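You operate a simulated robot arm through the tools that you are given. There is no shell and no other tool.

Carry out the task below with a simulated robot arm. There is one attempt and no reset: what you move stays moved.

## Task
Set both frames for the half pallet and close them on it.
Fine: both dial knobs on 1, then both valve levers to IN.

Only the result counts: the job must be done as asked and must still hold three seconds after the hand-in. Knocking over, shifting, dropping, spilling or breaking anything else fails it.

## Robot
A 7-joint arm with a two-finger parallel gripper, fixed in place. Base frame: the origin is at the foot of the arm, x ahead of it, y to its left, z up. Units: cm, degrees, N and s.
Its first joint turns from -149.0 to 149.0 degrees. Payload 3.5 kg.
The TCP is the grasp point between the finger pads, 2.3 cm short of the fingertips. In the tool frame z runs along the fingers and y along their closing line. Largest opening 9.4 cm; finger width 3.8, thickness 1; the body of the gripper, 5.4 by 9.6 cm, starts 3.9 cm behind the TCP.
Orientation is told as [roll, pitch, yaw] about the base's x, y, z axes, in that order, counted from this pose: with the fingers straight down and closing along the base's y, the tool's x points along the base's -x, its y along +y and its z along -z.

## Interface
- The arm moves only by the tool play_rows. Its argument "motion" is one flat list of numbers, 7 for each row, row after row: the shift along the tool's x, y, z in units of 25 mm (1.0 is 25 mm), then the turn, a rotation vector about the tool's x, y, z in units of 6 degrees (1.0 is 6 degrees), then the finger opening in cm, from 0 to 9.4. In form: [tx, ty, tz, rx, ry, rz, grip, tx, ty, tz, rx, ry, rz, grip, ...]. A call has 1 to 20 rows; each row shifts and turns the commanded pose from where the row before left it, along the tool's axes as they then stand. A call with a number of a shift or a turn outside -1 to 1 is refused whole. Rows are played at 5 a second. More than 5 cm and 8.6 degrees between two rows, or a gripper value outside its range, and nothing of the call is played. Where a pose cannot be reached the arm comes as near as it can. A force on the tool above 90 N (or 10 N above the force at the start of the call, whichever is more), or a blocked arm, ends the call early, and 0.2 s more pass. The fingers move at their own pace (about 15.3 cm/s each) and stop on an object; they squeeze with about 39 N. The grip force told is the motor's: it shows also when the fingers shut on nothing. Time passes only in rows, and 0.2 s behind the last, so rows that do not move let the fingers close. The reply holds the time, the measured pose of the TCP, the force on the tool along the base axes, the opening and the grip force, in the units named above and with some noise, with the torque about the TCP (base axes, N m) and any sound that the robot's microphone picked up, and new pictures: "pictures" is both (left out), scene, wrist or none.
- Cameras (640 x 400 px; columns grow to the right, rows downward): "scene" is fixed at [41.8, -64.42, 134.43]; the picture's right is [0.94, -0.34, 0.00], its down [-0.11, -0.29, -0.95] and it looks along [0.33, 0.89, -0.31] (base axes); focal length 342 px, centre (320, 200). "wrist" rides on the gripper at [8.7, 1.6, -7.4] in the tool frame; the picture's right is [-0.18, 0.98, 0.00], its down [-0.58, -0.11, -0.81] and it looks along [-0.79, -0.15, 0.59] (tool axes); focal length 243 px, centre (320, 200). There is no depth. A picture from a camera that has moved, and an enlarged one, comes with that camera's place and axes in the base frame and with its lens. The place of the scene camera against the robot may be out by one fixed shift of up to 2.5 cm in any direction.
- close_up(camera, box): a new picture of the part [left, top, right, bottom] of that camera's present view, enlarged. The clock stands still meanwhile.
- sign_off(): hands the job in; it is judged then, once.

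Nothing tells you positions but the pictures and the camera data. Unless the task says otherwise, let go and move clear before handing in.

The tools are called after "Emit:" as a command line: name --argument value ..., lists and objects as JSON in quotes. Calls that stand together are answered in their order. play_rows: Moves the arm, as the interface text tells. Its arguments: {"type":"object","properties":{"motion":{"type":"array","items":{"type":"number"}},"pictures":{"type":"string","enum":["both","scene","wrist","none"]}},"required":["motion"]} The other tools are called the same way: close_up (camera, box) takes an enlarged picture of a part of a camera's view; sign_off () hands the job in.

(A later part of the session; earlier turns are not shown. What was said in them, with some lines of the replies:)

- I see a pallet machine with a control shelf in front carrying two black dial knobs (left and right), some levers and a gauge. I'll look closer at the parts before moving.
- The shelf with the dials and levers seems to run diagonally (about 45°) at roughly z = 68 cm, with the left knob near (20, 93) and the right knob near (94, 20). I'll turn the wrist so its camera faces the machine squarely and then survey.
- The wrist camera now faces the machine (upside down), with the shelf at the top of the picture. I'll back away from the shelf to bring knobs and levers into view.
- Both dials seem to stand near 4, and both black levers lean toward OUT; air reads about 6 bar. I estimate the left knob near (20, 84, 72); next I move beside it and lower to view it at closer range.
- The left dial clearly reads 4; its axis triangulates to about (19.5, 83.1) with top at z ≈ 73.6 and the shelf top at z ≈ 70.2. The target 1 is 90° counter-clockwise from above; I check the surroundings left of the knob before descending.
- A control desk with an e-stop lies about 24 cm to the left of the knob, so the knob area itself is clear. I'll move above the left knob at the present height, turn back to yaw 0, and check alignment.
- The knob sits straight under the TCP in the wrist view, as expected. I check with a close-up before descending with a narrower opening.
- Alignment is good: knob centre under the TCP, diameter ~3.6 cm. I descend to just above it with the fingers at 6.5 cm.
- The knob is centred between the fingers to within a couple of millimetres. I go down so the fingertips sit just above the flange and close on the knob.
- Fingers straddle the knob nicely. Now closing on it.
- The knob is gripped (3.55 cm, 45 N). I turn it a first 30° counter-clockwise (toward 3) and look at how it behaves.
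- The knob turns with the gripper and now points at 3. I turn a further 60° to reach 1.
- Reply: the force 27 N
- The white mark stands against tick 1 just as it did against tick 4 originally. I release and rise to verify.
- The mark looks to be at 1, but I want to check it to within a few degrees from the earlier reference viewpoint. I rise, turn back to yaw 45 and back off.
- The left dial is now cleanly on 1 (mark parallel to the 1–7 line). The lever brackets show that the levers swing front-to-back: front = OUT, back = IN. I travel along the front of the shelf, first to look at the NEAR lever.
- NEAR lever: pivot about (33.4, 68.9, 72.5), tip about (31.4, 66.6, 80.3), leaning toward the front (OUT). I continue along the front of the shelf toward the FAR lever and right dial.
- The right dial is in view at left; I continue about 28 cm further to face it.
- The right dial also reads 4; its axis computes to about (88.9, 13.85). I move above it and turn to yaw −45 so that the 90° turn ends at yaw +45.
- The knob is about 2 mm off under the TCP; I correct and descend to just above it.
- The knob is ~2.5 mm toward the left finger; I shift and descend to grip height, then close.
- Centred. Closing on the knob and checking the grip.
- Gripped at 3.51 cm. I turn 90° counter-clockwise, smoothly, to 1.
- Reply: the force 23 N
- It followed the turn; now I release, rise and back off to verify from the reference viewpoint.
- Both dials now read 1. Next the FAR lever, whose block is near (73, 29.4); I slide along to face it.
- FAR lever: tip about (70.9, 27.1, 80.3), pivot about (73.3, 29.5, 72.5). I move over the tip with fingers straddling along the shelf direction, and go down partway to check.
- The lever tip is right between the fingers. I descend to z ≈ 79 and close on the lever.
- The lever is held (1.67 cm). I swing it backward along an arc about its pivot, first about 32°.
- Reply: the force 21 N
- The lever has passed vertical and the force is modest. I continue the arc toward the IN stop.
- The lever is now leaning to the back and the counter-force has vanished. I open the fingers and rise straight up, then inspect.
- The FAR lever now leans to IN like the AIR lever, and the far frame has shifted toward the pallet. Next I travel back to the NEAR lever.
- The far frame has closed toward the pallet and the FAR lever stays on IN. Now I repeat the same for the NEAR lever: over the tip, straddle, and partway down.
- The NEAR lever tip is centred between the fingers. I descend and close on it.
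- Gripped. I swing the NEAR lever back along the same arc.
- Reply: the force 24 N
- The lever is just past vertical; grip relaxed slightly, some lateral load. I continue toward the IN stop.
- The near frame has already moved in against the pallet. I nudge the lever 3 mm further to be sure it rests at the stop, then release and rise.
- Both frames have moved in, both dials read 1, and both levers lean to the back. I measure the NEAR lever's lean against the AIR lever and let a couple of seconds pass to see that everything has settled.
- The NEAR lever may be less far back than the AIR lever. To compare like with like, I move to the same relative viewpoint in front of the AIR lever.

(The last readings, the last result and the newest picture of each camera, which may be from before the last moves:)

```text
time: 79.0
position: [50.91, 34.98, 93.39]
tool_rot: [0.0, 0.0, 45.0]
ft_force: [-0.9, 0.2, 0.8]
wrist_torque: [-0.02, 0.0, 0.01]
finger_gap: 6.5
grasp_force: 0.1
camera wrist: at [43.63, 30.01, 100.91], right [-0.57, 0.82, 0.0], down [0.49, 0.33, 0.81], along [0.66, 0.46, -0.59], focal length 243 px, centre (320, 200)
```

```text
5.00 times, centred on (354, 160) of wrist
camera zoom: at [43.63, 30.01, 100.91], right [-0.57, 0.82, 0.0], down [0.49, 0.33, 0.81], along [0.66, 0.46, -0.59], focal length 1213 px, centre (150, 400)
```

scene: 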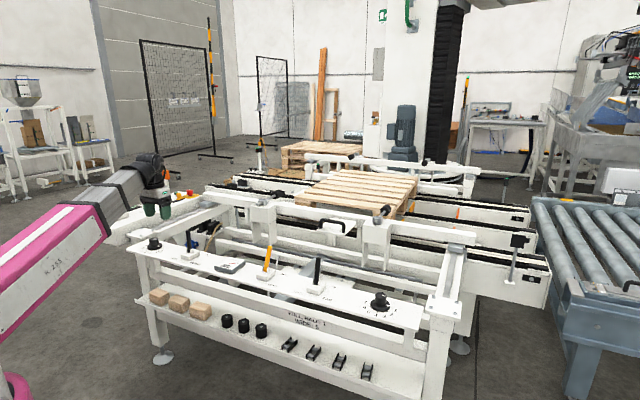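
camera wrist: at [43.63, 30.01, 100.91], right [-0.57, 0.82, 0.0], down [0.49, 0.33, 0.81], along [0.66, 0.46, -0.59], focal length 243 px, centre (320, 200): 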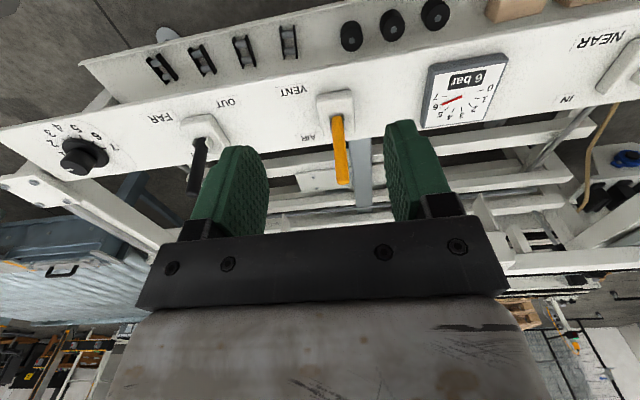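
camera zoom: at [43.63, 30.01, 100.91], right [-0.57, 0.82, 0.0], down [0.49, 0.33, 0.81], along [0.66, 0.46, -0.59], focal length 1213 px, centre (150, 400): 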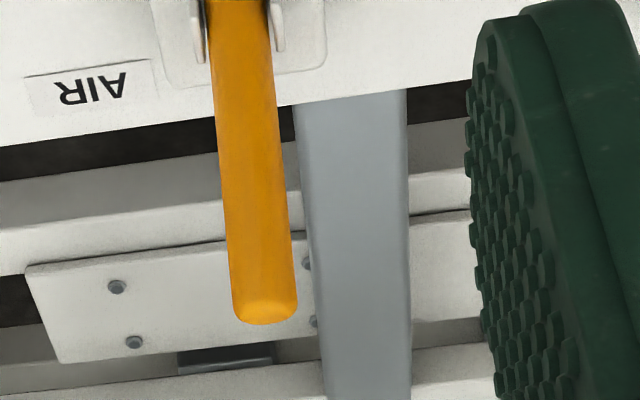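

The comparison shows the AIR lever leans back ~25°, while NEAR and FAR are only just past vertical: the pads slipped on them. I'll push each lever from the front with finger edges (small gap so the lever nests). First I go in front of FAR.

Emit:
play_rows --motion '[0, -0.99, 0, 0, 0, 0, 1.3, 0, -0.99, 0, 0, 0, 0, 1.3, 0, -0.99, 0, 0, 0, 0, 1.3, 0, -0.99, 0, 0, 0, 0, 1.3, 0, -0.99, 0, 0, 0, 0, 1.3, 0, -0.99, 0, 0, 0, 0, 1.3, 0, -0.99, 0, 0, 0, 0, 1.3, 0, -0.99, 0, 0, 0, 0, 1.3, 0, 0, 0, 0, 0, 0, 1.3]' --pictures "wrist"

Emit:
close_up --camera "wrist" --box '[290, 120, 418, 200]'

Emit:
close_up --camera "scene" --box '[280, 230, 360, 280]'

```text
time: 81.0
position: [64.76, 21.15, 93.34]
tool_rot: [0.0, -0.1, 45.1]
ft_force: [-0.4, 0.0, 0.4]
wrist_torque: [-0.01, -0.01, -0.02]
finger_gap: 1.31
grasp_force: 0.2
camera wrist: at [57.57, 16.11, 100.89], right [-0.57, 0.82, 0.0], down [0.49, 0.33, 0.81], along [0.67, 0.46, -0.59], focal length 243 px, centre (320, 200)
```

wrist: 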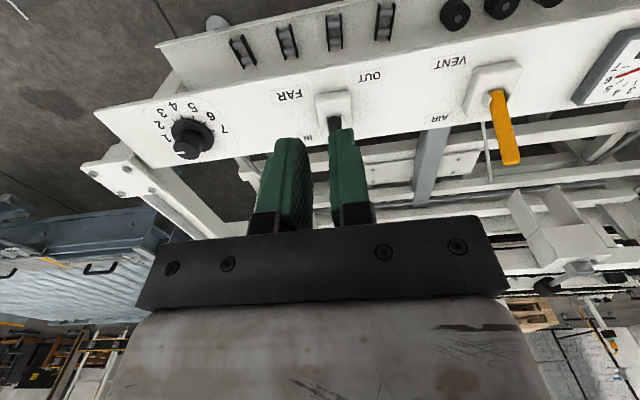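

```text
5.00 times, centred on (354, 160) of wrist
camera zoom: at [57.57, 16.11, 100.89], right [-0.57, 0.82, 0.0], down [0.49, 0.33, 0.81], along [0.67, 0.46, -0.59], focal length 1213 px, centre (150, 400)
```

zoom: 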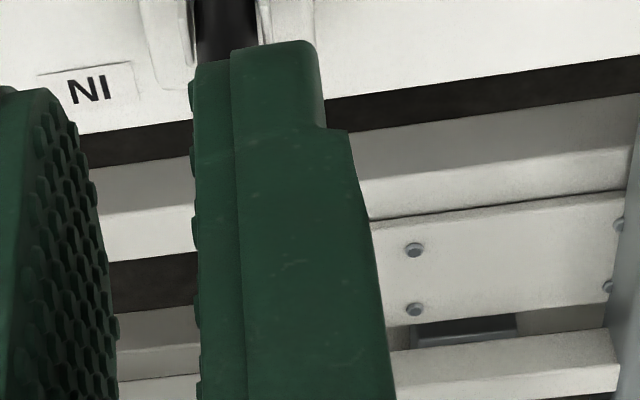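

```text
8.00 times, centred on (320, 255) of scene
camera zoom: at [41.8, -64.42, 134.43], right [0.94, -0.34, 0.0], down [-0.11, -0.29, -0.95], along [0.33, 0.89, -0.31], focal length 2738 px, centre (320, -240)
```

zoom: 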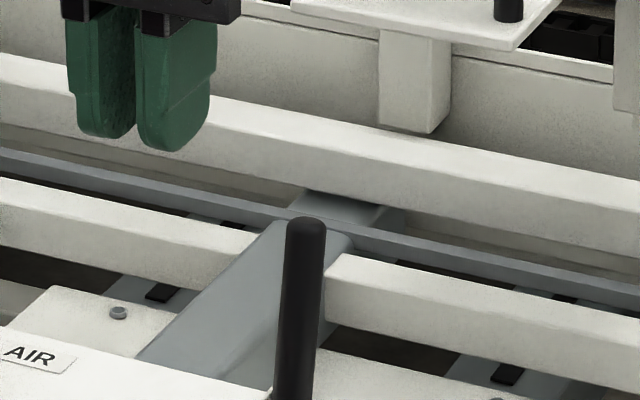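

The fingers are set with a 1.3 cm gap. I descend in front of the FAR lever to z ≈ 79.8 (well clear of the lever), then check.

Emit:
play_rows --motion '[0, -0.06, 0.9, 0, 0, 0, 1.3, 0, 0, 0.9, 0, 0, 0, 1.3, 0, 0, 0.9, 0, 0, 0, 1.3, 0, 0, 0.9, 0, 0, 0, 1.3, 0, 0, 0.9, 0, 0, 0, 1.3, 0, 0, 0.9, 0, 0, 0, 1.3, 0, 0, 0, 0, 0, 0, 1.3]' --pictures "both"

Emit:
close_up --camera "scene" --box '[250, 210, 410, 310]'

```text
time: 82.6
position: [64.95, 20.93, 79.93]
tool_rot: [0.0, 0.1, 45.1]
ft_force: [-0.1, -0.7, -0.3]
wrist_torque: [0.0, 0.04, 0.0]
finger_gap: 1.27
grasp_force: 0.0
camera wrist: at [57.76, 16.01, 87.47], right [-0.57, 0.82, 0.0], down [0.49, 0.33, 0.81], along [0.67, 0.46, -0.59], focal length 243 px, centre (320, 200)
```

scene: 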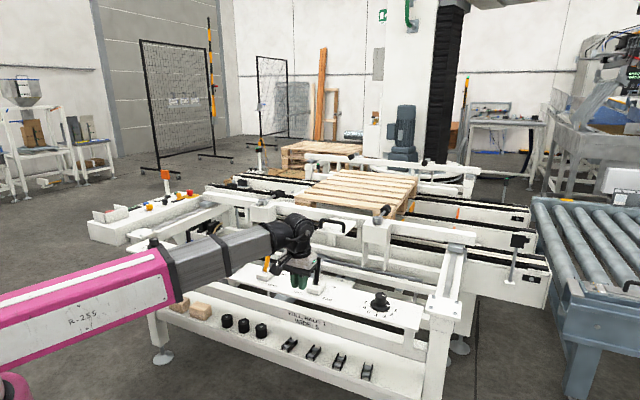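
wrist: 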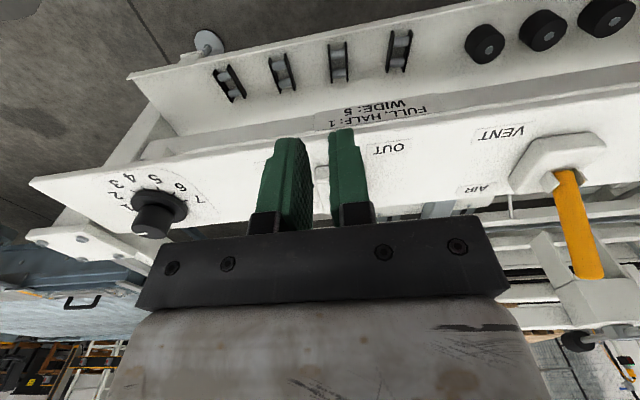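

```text
4.00 times, centred on (330, 260) of scene
camera zoom: at [41.8, -64.42, 134.43], right [0.94, -0.34, 0.0], down [-0.11, -0.29, -0.95], along [0.33, 0.89, -0.31], focal length 1369 px, centre (280, -40)
```

zoom: 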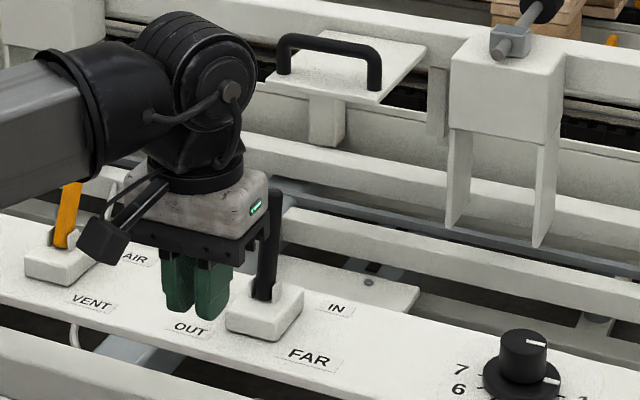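

Clear. I advance toward the lever until just short of contact.

Emit:
play_rows --motion '[-0.9, 0, 0, 0, 0, 0, 1.3, -0.9, 0, 0, 0, 0, 0, 1.3, -0.9, 0, 0, 0, 0, 0, 1.3, -0.7, 0, 0, 0, 0, 0, 1.3, 0, 0, 0, 0, 0, 0, 1.3]' --pictures "wrist"

Emit:
close_up --camera "scene" --box '[250, 210, 410, 310]'

```text
time: 83.8
position: [70.91, 27.02, 79.82]
tool_rot: [0.0, -0.1, 45.0]
ft_force: [-0.7, -0.2, 0.4]
wrist_torque: [0.01, -0.02, 0.01]
finger_gap: 1.29
grasp_force: 0.0
camera wrist: at [63.68, 22.0, 87.41], right [-0.57, 0.82, 0.0], down [0.49, 0.33, 0.81], along [0.67, 0.46, -0.59], focal length 243 px, centre (320, 200)
```

wrist: 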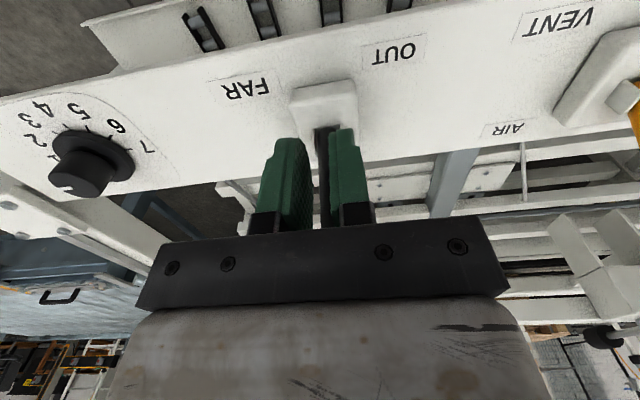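

```text
4.00 times, centred on (330, 260) of scene
camera zoom: at [41.8, -64.42, 134.43], right [0.94, -0.34, 0.0], down [-0.11, -0.29, -0.95], along [0.33, 0.89, -0.31], focal length 1369 px, centre (280, -40)
```

zoom: 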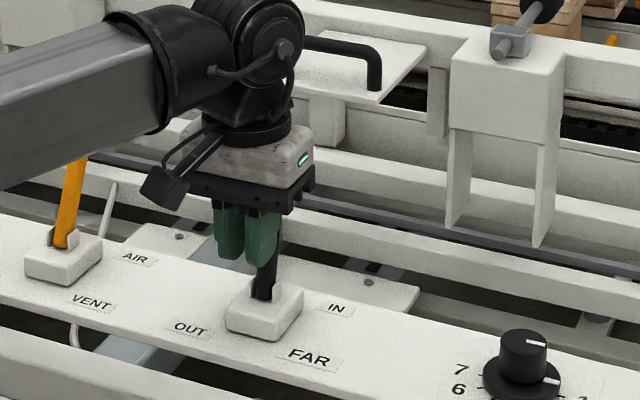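

The lever is lined up between the fingers. I push backward slowly and watch the force.

Emit:
play_rows --motion '[-0.12, 0, 0, 0, 0, 0, 1.3, -0.12, 0, 0, 0, 0, 0, 1.3, -0.12, 0, 0, 0, 0, 0, 1.3, -0.12, 0, 0, 0, 0, 0, 1.3, -0.12, 0, 0, 0, 0, 0, 1.3, -0.12, 0, 0, 0, 0, 0, 1.3, -0.12, 0, 0, 0, 0, 0, 1.3, -0.12, 0, 0, 0, 0, 0, 1.3, 0, 0, 0, 0, 0, 0, 1.3]' --pictures "wrist"

Emit:
close_up --camera "scene" --box '[250, 210, 410, 310]'

```text
time: 85.8
position: [72.55, 28.76, 79.84]
tool_rot: [0.0, 0.0, 45.0]
ft_force: [0.3, 0.6, -0.3]
wrist_torque: [-0.01, 0.02, 0.01]
finger_gap: 1.27
grasp_force: 0.0
camera wrist: at [65.42, 23.83, 87.43], right [-0.57, 0.82, 0.0], down [0.49, 0.33, 0.81], along [0.67, 0.46, -0.59], focal length 243 px, centre (320, 200)
```

wrist: 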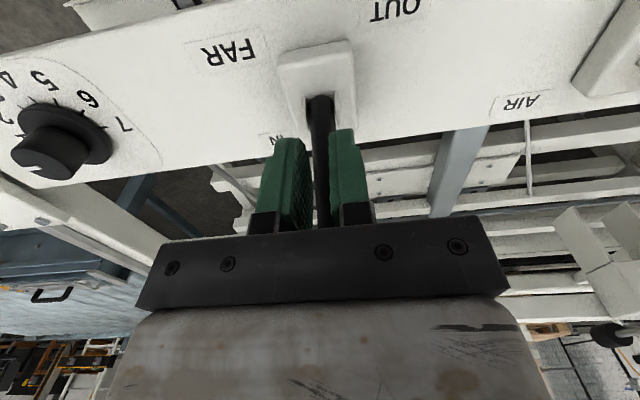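

```text
4.00 times, centred on (330, 260) of scene
camera zoom: at [41.8, -64.42, 134.43], right [0.94, -0.34, 0.0], down [-0.11, -0.29, -0.95], along [0.33, 0.89, -0.31], focal length 1369 px, centre (280, -40)
```

zoom: 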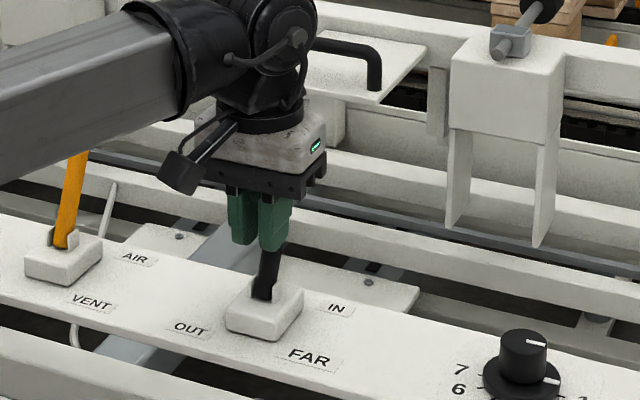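

No contact force remains and the lever leans further back — it seems to have moved on by itself toward its stop. I push a little further to confirm it is at the end.

Emit:
play_rows --motion '[-0.12, 0, 0, 0, 0, 0, 1.3, -0.12, 0, 0, 0, 0, 0, 1.3, -0.12, 0, 0, 0, 0, 0, 1.3, 0, 0, 0, 0, 0, 0, 1.3]' --pictures "wrist"

Emit:
close_up --camera "scene" --box '[250, 210, 410, 310]'

```text
time: 86.8
position: [73.33, 29.41, 79.76]
tool_rot: [-0.1, 0.0, 45.1]
ft_force: [-2.0, -3.3, 1.3]
wrist_torque: [-0.06, 0.07, 0.0]
finger_gap: 1.69
grasp_force: 3.9
camera wrist: at [66.07, 24.44, 87.39], right [-0.57, 0.82, 0.0], down [0.49, 0.33, 0.81], along [0.67, 0.46, -0.59], focal length 243 px, centre (320, 200)
```

wrist: 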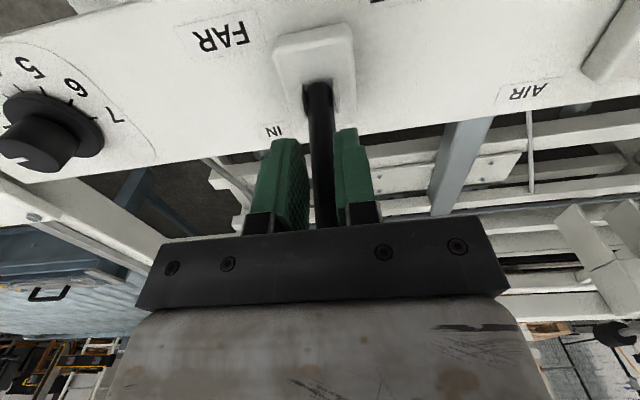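

```text
4.00 times, centred on (330, 260) of scene
camera zoom: at [41.8, -64.42, 134.43], right [0.94, -0.34, 0.0], down [-0.11, -0.29, -0.95], along [0.33, 0.89, -0.31], focal length 1369 px, centre (280, -40)
```

zoom: 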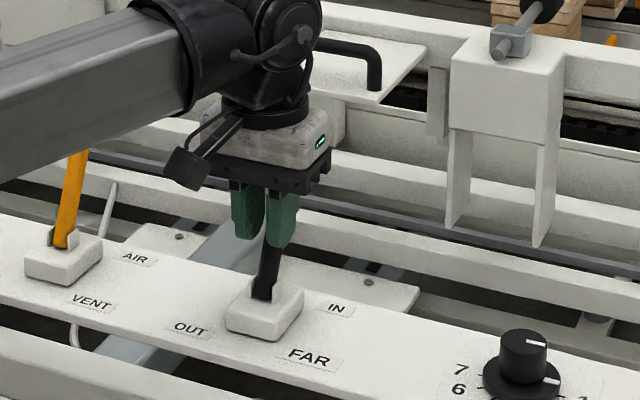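

The lever wedged the fingers apart (gap 1.69), so this gap is no good. I open, back off a few centimetres, close the fingers fully and look at the lever.

Emit:
play_rows --motion '[0, 0, 0, 0, 0, 0, 4, 0, 0, 0, 0, 0, 0, 4, 1, 0, 0, 0, 0, 0, 4, 1, 0, 0, 0, 0, 0, 4, 1, 0, 0, 0, 0, 0, 4, 1, 0, 0, 0, 0, 0, 4, 0, 0, 0, 0, 0, 0, 4]' --pictures "wrist"

Emit:
close_up --camera "wrist" --box '[256, 120, 384, 200]'

Emit:
close_up --camera "scene" --box '[250, 210, 410, 310]'

```text
time: 88.4
position: [66.24, 22.33, 79.94]
tool_rot: [-0.1, 0.0, 45.1]
ft_force: [-0.5, 0.8, 0.3]
wrist_torque: [-0.02, 0.02, -0.03]
finger_gap: 4.0
grasp_force: 0.0
camera wrist: at [59.06, 17.31, 87.51], right [-0.57, 0.82, 0.0], down [0.49, 0.34, 0.81], along [0.66, 0.46, -0.59], focal length 243 px, centre (320, 200)
```

wrist: 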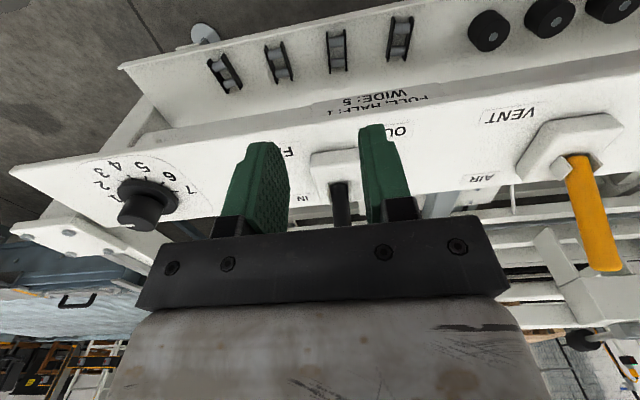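

```text
5.00 times, centred on (320, 160) of wrist
camera zoom: at [59.06, 17.31, 87.51], right [-0.57, 0.82, 0.0], down [0.49, 0.34, 0.81], along [0.66, 0.46, -0.59], focal length 1213 px, centre (320, 400)
```

zoom: 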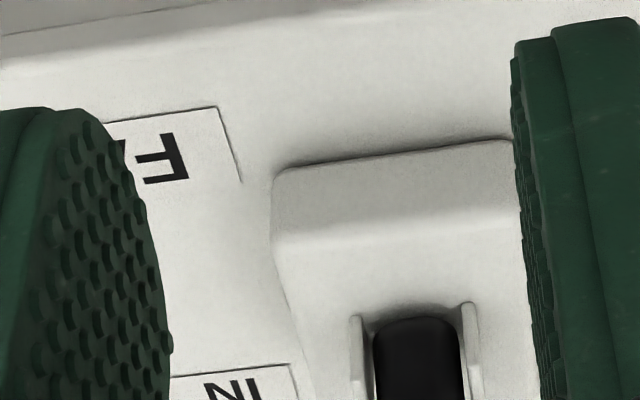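

```text
4.00 times, centred on (330, 260) of scene
camera zoom: at [41.8, -64.42, 134.43], right [0.94, -0.34, 0.0], down [-0.11, -0.29, -0.95], along [0.33, 0.89, -0.31], focal length 1369 px, centre (280, -40)
```

zoom: 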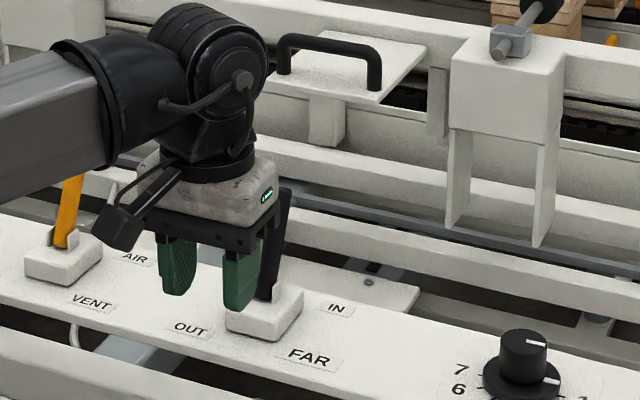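

From the scene view the FAR lever now leans back fully (tip where the mirror of OUT should be). I rise and verify from the reference viewpoint.

Emit:
play_rows --motion '[0.75, 0, -0.9, 0, 0, 0, 6.5, 0, 0, -0.9, 0, 0, 0, 6.5, 0, 0, -0.9, 0, 0, 0, 6.5, 0, 0, -0.9, 0, 0, 0, 6.5, 0, 0, -0.9, 0, 0, 0, 6.5, 0, 0, -0.88, 0, 0, 0, 6.5, 0, 0, 0, 0, 0, 0, 6.5]' --pictures "wrist"

Emit:
close_up --camera "wrist" --box '[290, 120, 418, 200]'

```text
time: 90.0
position: [64.83, 20.8, 93.37]
tool_rot: [0.0, 0.0, 45.1]
ft_force: [-0.2, 0.7, -0.1]
wrist_torque: [-0.02, 0.01, -0.03]
finger_gap: 6.48
grasp_force: 0.1
camera wrist: at [57.66, 15.84, 100.89], right [-0.57, 0.82, 0.0], down [0.49, 0.33, 0.81], along [0.67, 0.46, -0.59], focal length 243 px, centre (320, 200)
```

wrist: 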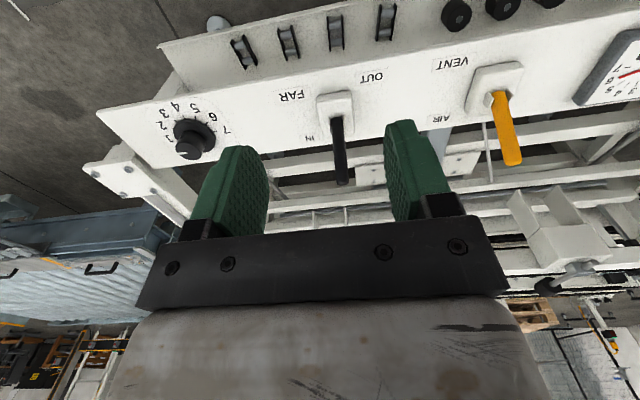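

```text
5.00 times, centred on (354, 160) of wrist
camera zoom: at [57.66, 15.84, 100.89], right [-0.57, 0.82, 0.0], down [0.49, 0.33, 0.81], along [0.67, 0.46, -0.59], focal length 1213 px, centre (150, 400)
```

zoom: 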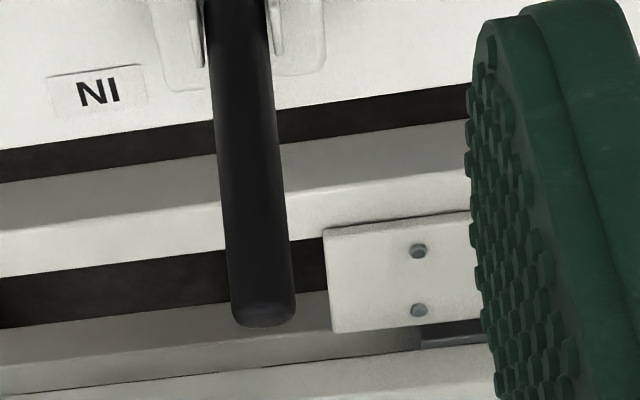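

FAR now matches the AIR lever's full lean — it is fully on IN. I travel back to NEAR for the same push.

Emit:
play_rows --motion '[0, 1, 0, 0, 0, 0, 6.5, 0, 1, 0, 0, 0, 0, 6.5, 0, 1, 0, 0, 0, 0, 6.5, 0, 1, 0, 0, 0, 0, 6.5, 0, 1, 0, 0, 0, 0, 6.5, 0, 1, 0, 0, 0, 0, 6.5, 0, 1, 0, 0, 0, 0, 6.5, 0, 1, 0, 0, 0, 0, 6.5, 0, 1, 0, 0, 0, 0, 6.5, 0, 1, 0, 0, 0, 0, 6.5, 0, 1, 0, 0, 0, 0, 6.5, 0, 1, 0, 0, 0, 0, 6.5, 0, 1, 0, 0, 0, 0, 6.5, 0, 1, 0, 0, 0, 0, 6.5, 0, 1, 0, 0, 0, 0, 6.5, 0, 1, 0, 0, 0, 0, 6.5, 0, 1, 0, 0, 0, 0, 6.5, 0, 1, 0, 0, 0, 0, 6.5, 0, 1, 0, 0, 0, 0, 6.5, 0, 1, 0, 0, 0, 0, 6.5]' --pictures "none"

Emit:
play_rows --motion '[0, 1, 0, 0, 0, 0, 6.5, 0, 1, 0, 0, 0, 0, 6.5, 0, 0.4, 0, 0, 0, 0, 6.5, 0, 0, 0, 0, 0, 0, 6.5]' --pictures "wrist"

Emit:
close_up --camera "wrist" --box '[290, 120, 418, 200]'

```text
time: 94.2
position: [29.29, 56.37, 93.27]
tool_rot: [-0.1, 0.0, 45.0]
ft_force: [-0.2, -0.6, 0.1]
wrist_torque: [0.03, -0.03, 0.01]
finger_gap: 6.51
grasp_force: 0.0
```

```text
time: 95.2
position: [25.08, 60.44, 93.27]
tool_rot: [0.0, 0.0, 45.1]
ft_force: [-0.3, -0.1, 0.0]
wrist_torque: [-0.01, 0.01, 0.03]
finger_gap: 6.48
grasp_force: 0.1
camera wrist: at [17.94, 55.43, 100.85], right [-0.57, 0.82, 0.0], down [0.49, 0.33, 0.81], along [0.67, 0.46, -0.59], focal length 243 px, centre (320, 200)
```

wrist: 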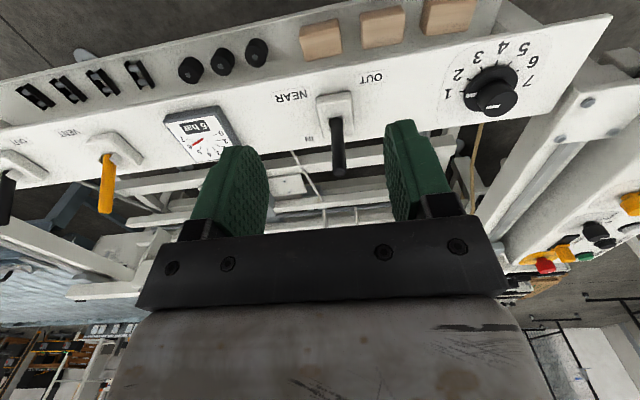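

```text
5.00 times, centred on (354, 160) of wrist
camera zoom: at [17.94, 55.43, 100.85], right [-0.57, 0.82, 0.0], down [0.49, 0.33, 0.81], along [0.67, 0.46, -0.59], focal length 1213 px, centre (150, 400)
```

zoom: 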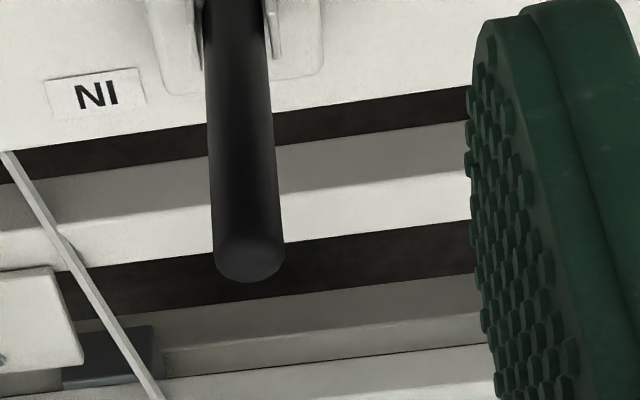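

NEAR is only just past vertical, as measured. I check the gauge, then lower in front of it with a small finger gap.

Emit:
close_up --camera "wrist" --box '[150, 95, 278, 175]'

Emit:
play_rows --motion '[0, 0, 0.9, 0, 0, 0, 1.3, 0, 0, 0.9, 0, 0, 0, 1.3, 0, 0, 0.9, 0, 0, 0, 1.3, 0, 0, 0.9, 0, 0, 0, 1.3, 0, 0, 0.9, 0, 0, 0, 1.3, 0, 0, 0.9, 0, 0, 0, 1.3, -0.9, 0, 0, 0, 0, 0, 1.3, -0.9, 0, 0, 0, 0, 0, 1.3, -0.9, 0, 0, 0, 0, 0, 1.3, -0.7, 0, 0, 0, 0, 0, 1.3, 0, 0, 0, 0, 0, 0, 1.3]' --pictures "both"

Emit:
close_up --camera "scene" --box '[120, 190, 280, 290]'

```text
5.00 times, centred on (214, 135) of wrist
camera zoom: at [17.94, 55.43, 100.85], right [-0.57, 0.82, 0.0], down [0.49, 0.33, 0.81], along [0.67, 0.46, -0.59], focal length 1213 px, centre (850, 525)
```

zoom: 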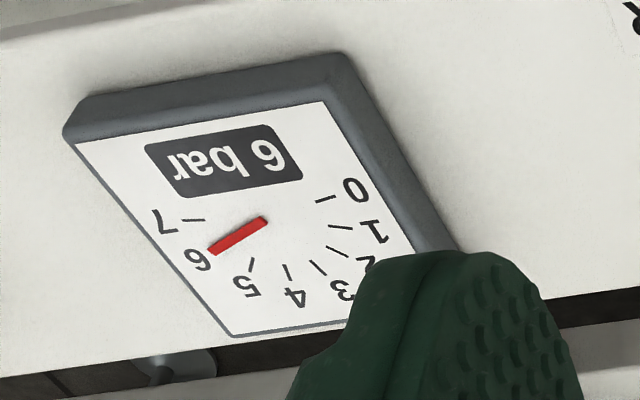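

```text
time: 97.6
position: [31.14, 66.58, 79.82]
tool_rot: [0.0, 0.0, 45.1]
ft_force: [-0.5, -0.3, 0.5]
wrist_torque: [-0.02, -0.04, 0.0]
finger_gap: 1.32
grasp_force: 0.0
camera wrist: at [23.98, 61.54, 87.4], right [-0.57, 0.82, 0.0], down [0.49, 0.33, 0.81], along [0.66, 0.46, -0.59], focal length 243 px, centre (320, 200)
```

scene: 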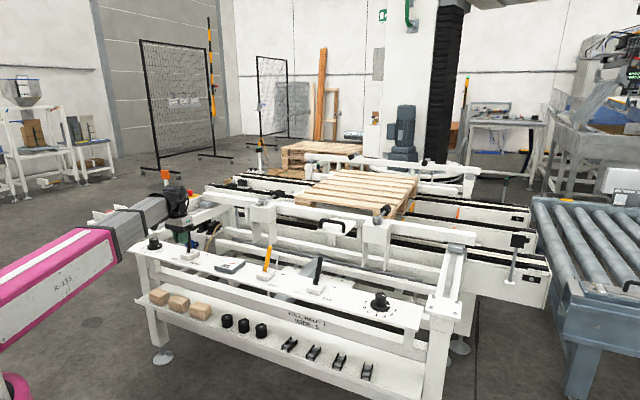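
wrist: 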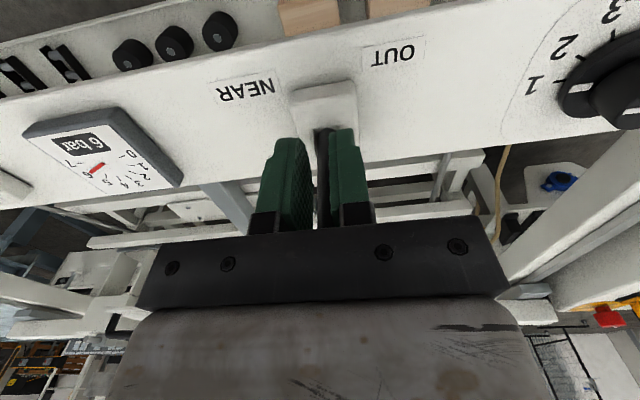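

```text
4.00 times, centred on (200, 240) of scene
camera zoom: at [41.8, -64.42, 134.43], right [0.94, -0.34, 0.0], down [-0.11, -0.29, -0.95], along [0.33, 0.89, -0.31], focal length 1369 px, centre (800, 40)
```

zoom: 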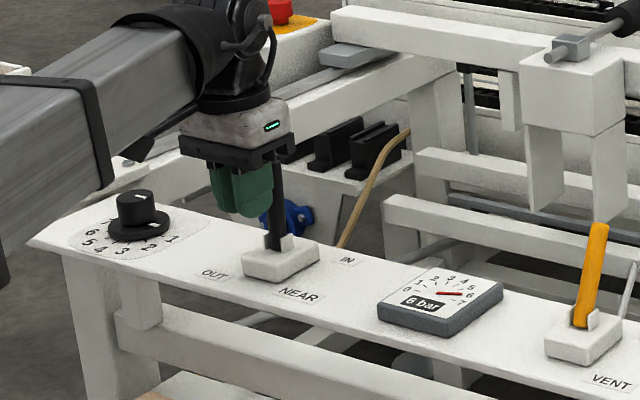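

Lined up. I push backward slowly as with FAR.

Emit:
play_rows --motion '[-0.12, 0, 0, 0, 0, 0, 1.3, -0.12, 0, 0, 0, 0, 0, 1.3, -0.12, 0, 0, 0, 0, 0, 1.3, -0.12, 0, 0, 0, 0, 0, 1.3, -0.12, 0, 0, 0, 0, 0, 1.3, -0.12, 0, 0, 0, 0, 0, 1.3, -0.12, 0, 0, 0, 0, 0, 1.3, -0.12, 0, 0, 0, 0, 0, 1.3, 0, 0, 0, 0, 0, 0, 1.3]' --pictures "wrist"

Emit:
close_up --camera "scene" --box '[120, 190, 280, 290]'

```text
time: 99.6
position: [32.91, 68.27, 79.82]
tool_rot: [0.0, 0.1, 45.1]
ft_force: [0.8, 0.5, -0.3]
wrist_torque: [-0.01, -0.01, -0.03]
finger_gap: 1.29
grasp_force: 0.1
camera wrist: at [25.7, 63.22, 87.4], right [-0.57, 0.82, 0.0], down [0.49, 0.33, 0.81], along [0.67, 0.46, -0.59], focal length 243 px, centre (320, 200)
```

wrist: 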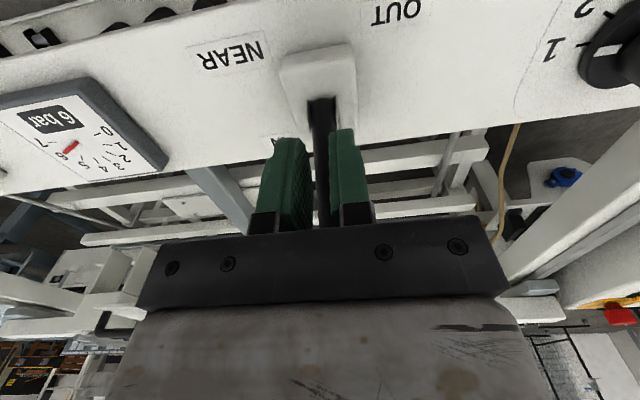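

```text
4.00 times, centred on (200, 240) of scene
camera zoom: at [41.8, -64.42, 134.43], right [0.94, -0.34, 0.0], down [-0.11, -0.29, -0.95], along [0.33, 0.89, -0.31], focal length 1369 px, centre (800, 40)
```

zoom: 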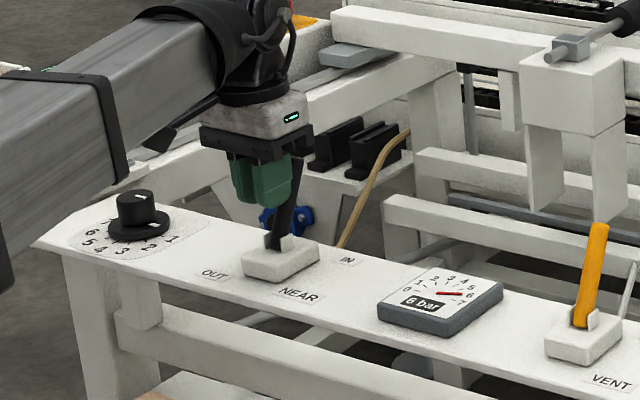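

The NEAR lever has snapped back to IN (now clearly leaning back). I back off, rise and verify from the reference viewpoint.

Emit:
play_rows --motion '[0, 0, 0, 0, 0, 0, 4, 0, 0, 0, 0, 0, 0, 4, 1, 0, 0, 0, 0, 0, 4, 1, 0, 0, 0, 0, 0, 4, 1, 0, 0, 0, 0, 0, 4, 1, 0, 0, 0, 0, 0, 4, 0.45, 0, -0.9, 0, 0, 0, 6.5, 0, 0, -0.9, 0, 0, 0, 6.5, 0, 0, -0.9, 0, 0, 0, 6.5, 0, 0, -0.9, 0, 0, 0, 6.5, 0, 0, -0.9, 0, 0, 0, 6.5, 0, 0, -0.88, 0, 0, 0, 6.5, 0, 0, 0, 0, 0, 0, 6.5]' --pictures "both"

Emit:
close_up --camera "wrist" --box '[290, 120, 418, 200]'

Emit:
close_up --camera "wrist" --box '[430, 40, 558, 120]'

Emit:
close_up --camera "scene" --box '[200, 130, 520, 330]'

```text
time: 102.4
position: [25.04, 60.4, 93.34]
tool_rot: [0.0, 0.0, 45.2]
ft_force: [0.3, 0.4, 0.4]
wrist_torque: [0.02, 0.01, 0.0]
finger_gap: 6.51
grasp_force: 0.0
camera wrist: at [17.79, 55.35, 100.89], right [-0.57, 0.82, 0.0], down [0.49, 0.33, 0.81], along [0.67, 0.46, -0.59], focal length 243 px, centre (320, 200)
```

scene: 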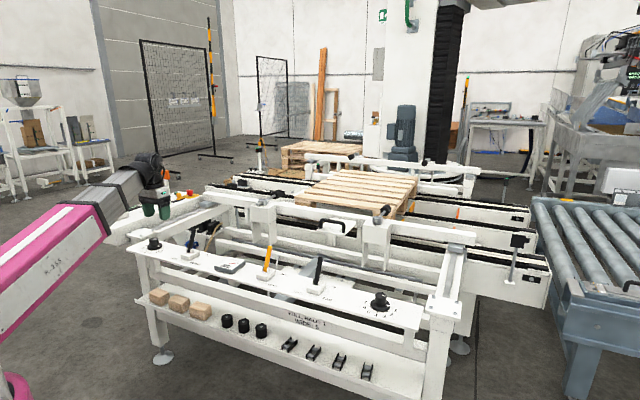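
wrist: 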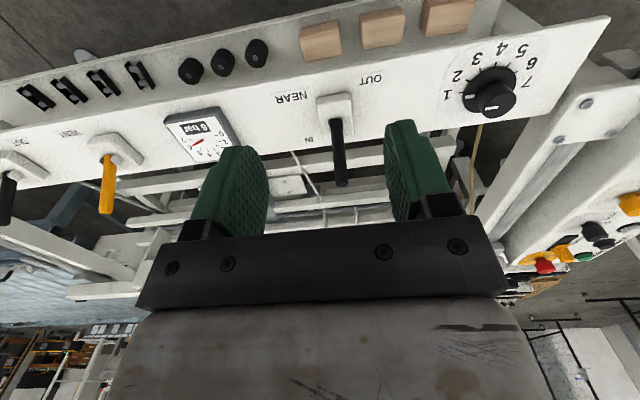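

```text
5.00 times, centred on (354, 160) of wrist
camera zoom: at [17.79, 55.35, 100.89], right [-0.57, 0.82, 0.0], down [0.49, 0.33, 0.81], along [0.67, 0.46, -0.59], focal length 1213 px, centre (150, 400)
```

zoom: 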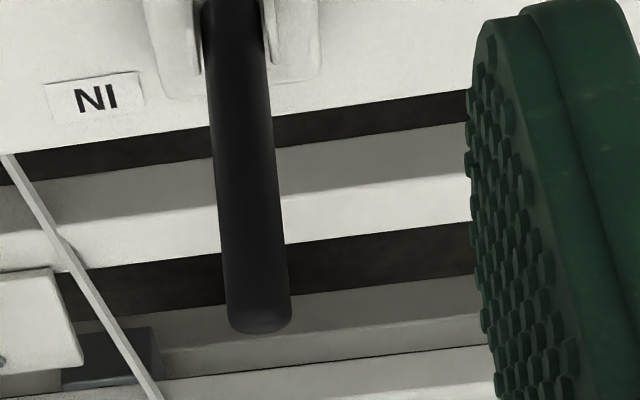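

```text
5.00 times, centred on (494, 80) of wrist
camera zoom: at [17.79, 55.35, 100.89], right [-0.57, 0.82, 0.0], down [0.49, 0.33, 0.81], along [0.67, 0.46, -0.59], focal length 1213 px, centre (-550, 800)
```

zoom: 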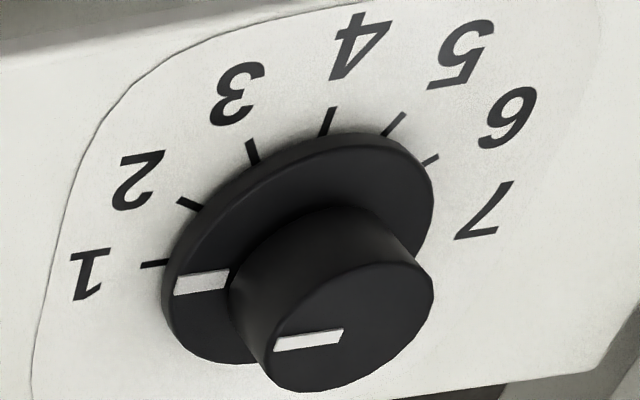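

```text
2.00 times, centred on (360, 230) of scene
camera zoom: at [41.8, -64.42, 134.43], right [0.94, -0.34, 0.0], down [-0.11, -0.29, -0.95], along [0.33, 0.89, -0.31], focal length 684 px, centre (240, 140)
```

zoom: 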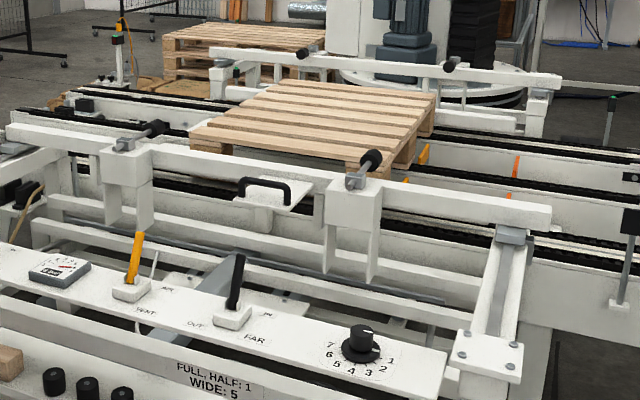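

NEAR is now fully on IN as well, and both dials read 1. I take a last look at the frames against the pallet and at both dials before handing in.

Emit:
close_up --camera "scene" --box '[290, 140, 490, 265]'

Emit:
close_up --camera "scene" --box '[345, 275, 425, 325]'

Emit:
close_up --camera "scene" --box '[130, 220, 290, 320]'

```text
3.20 times, centred on (390, 202) of scene
camera zoom: at [41.8, -64.42, 134.43], right [0.94, -0.34, 0.0], down [-0.11, -0.29, -0.95], along [0.33, 0.89, -0.31], focal length 1095 px, centre (96, 192)
```

zoom: 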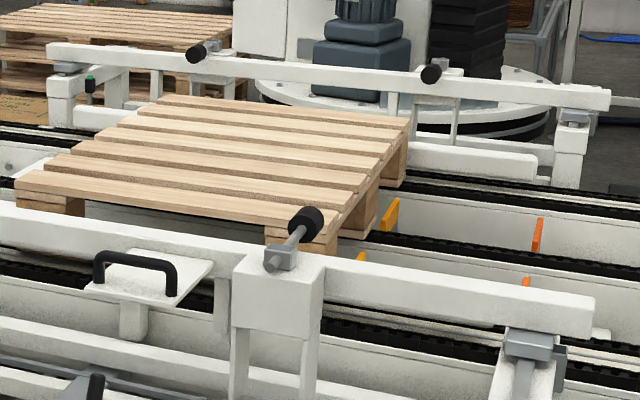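

```text
8.00 times, centred on (385, 300) of scene
camera zoom: at [41.8, -64.42, 134.43], right [0.94, -0.34, 0.0], down [-0.11, -0.29, -0.95], along [0.33, 0.89, -0.31], focal length 2738 px, centre (-200, -600)
```

zoom: 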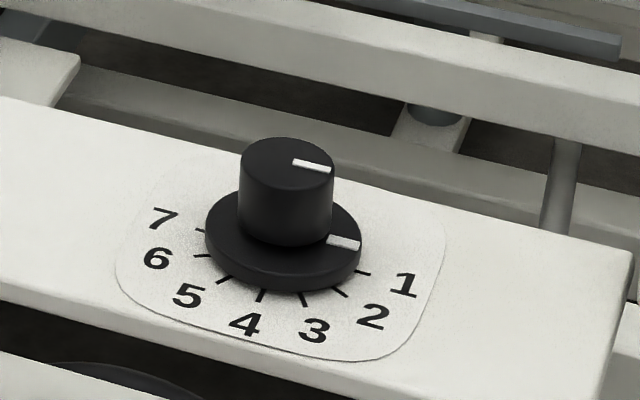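

```text
4.00 times, centred on (210, 270) of scene
camera zoom: at [41.8, -64.42, 134.43], right [0.94, -0.34, 0.0], down [-0.11, -0.29, -0.95], along [0.33, 0.89, -0.31], focal length 1369 px, centre (760, -80)
```

zoom: 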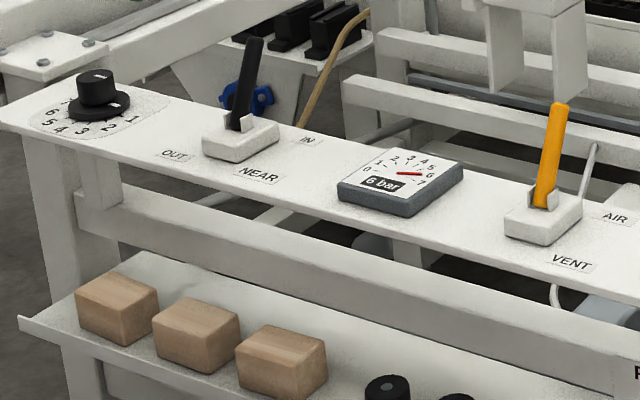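

Levers, dials and frames all look right: the near bumpers rest on the pallet's edge and nothing else was disturbed. I raise the arm further clear and take a final look.

Emit:
play_rows --motion '[0, 0, -1, 0, 0, 0, 6.5, 0, 0, -1, 0, 0, 0, 6.5, 0, 0, -1, 0, 0, 0, 6.5, 0, 0, -1, 0, 0, 0, 6.5, 0, 0, 0, 0, 0, 0, 6.5, 0, 0, 0, 0, 0, 0, 6.5, 0, 0, 0, 0, 0, 0, 6.5, 0, 0, 0, 0, 0, 0, 6.5]' --pictures "both"

Emit:
close_up --camera "scene" --box '[240, 130, 560, 330]'

Emit:
close_up --camera "wrist" --box '[400, 0, 528, 80]'

```text
time: 104.2
position: [24.94, 60.3, 103.43]
tool_rot: [0.0, 0.0, 45.1]
ft_force: [0.1, 0.3, -0.2]
wrist_torque: [0.0, 0.02, 0.0]
finger_gap: 6.51
grasp_force: 0.1
camera wrist: at [17.81, 55.31, 110.91], right [-0.57, 0.82, 0.0], down [0.49, 0.33, 0.81], along [0.67, 0.46, -0.59], focal length 243 px, centre (320, 200)
```

scene: 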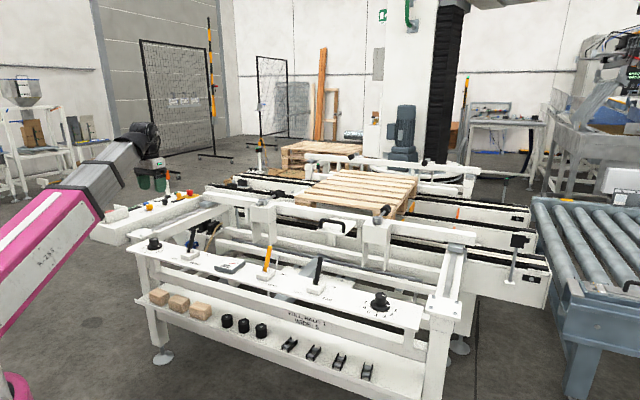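
wrist: 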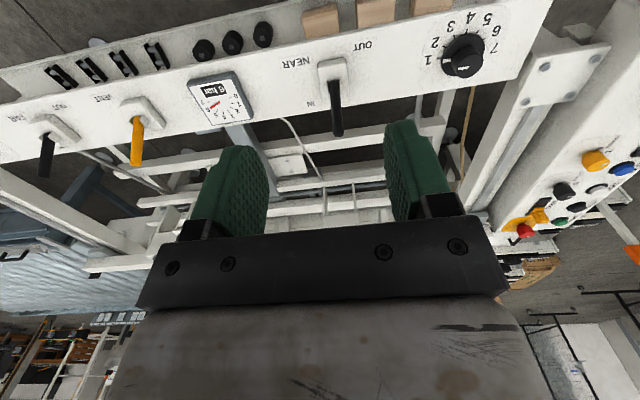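

```text
2.00 times, centred on (400, 230) of scene
camera zoom: at [41.8, -64.42, 134.43], right [0.94, -0.34, 0.0], down [-0.11, -0.29, -0.95], along [0.33, 0.89, -0.31], focal length 684 px, centre (160, 140)
```

zoom: 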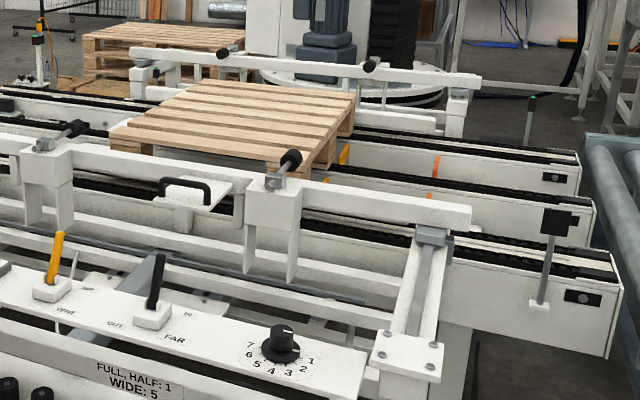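

```text
5.00 times, centred on (464, 40) of wrist
camera zoom: at [17.81, 55.31, 110.91], right [-0.57, 0.82, 0.0], down [0.49, 0.33, 0.81], along [0.67, 0.46, -0.59], focal length 1213 px, centre (-400, 1000)
```

zoom: 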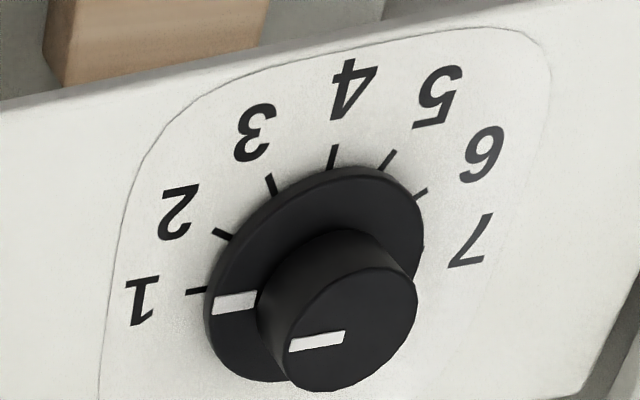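

Both dials are on 1, and both the NEAR and FAR levers are fully back on IN. The gauge still shows 6 bar, both frames have moved in on the pallet, and the arm is clear with the fingers empty. I hand the job in.

Emit:
sign_off

```text
The job is handed in.
```

The job is handed in: both dial knobs are on 1, and both valve levers (NEAR and FAR) are fully on IN. I don't have the judging result.

- **Dials:** both started on 4. I turned each one 90° to 1 and checked the mark against the scale from close up.
- **Levers:** my first pull on each lever only brought it just past vertical, because the fingers slipped. I then pushed each one from the front until its lean matched the AIR lever's.
- **Order:** both dials were on 1 before I touched either lever.
- **Frames:** both frames moved in, and the near bumpers appear to rest on the pallet's edge. I couldn't confirm from the pictures that the far bumpers touch the pallet.
- **Pallet:** it may have moved back slightly as the near frame closed, by about 2–3 pixels in the enlarged scene picture, which is close to my reading error.
- **Everything else:** I saw nothing else moved. The AIR lever is still on AIR, the gauge reads 6 bar, and the arm is clear with nothing in the fingers.
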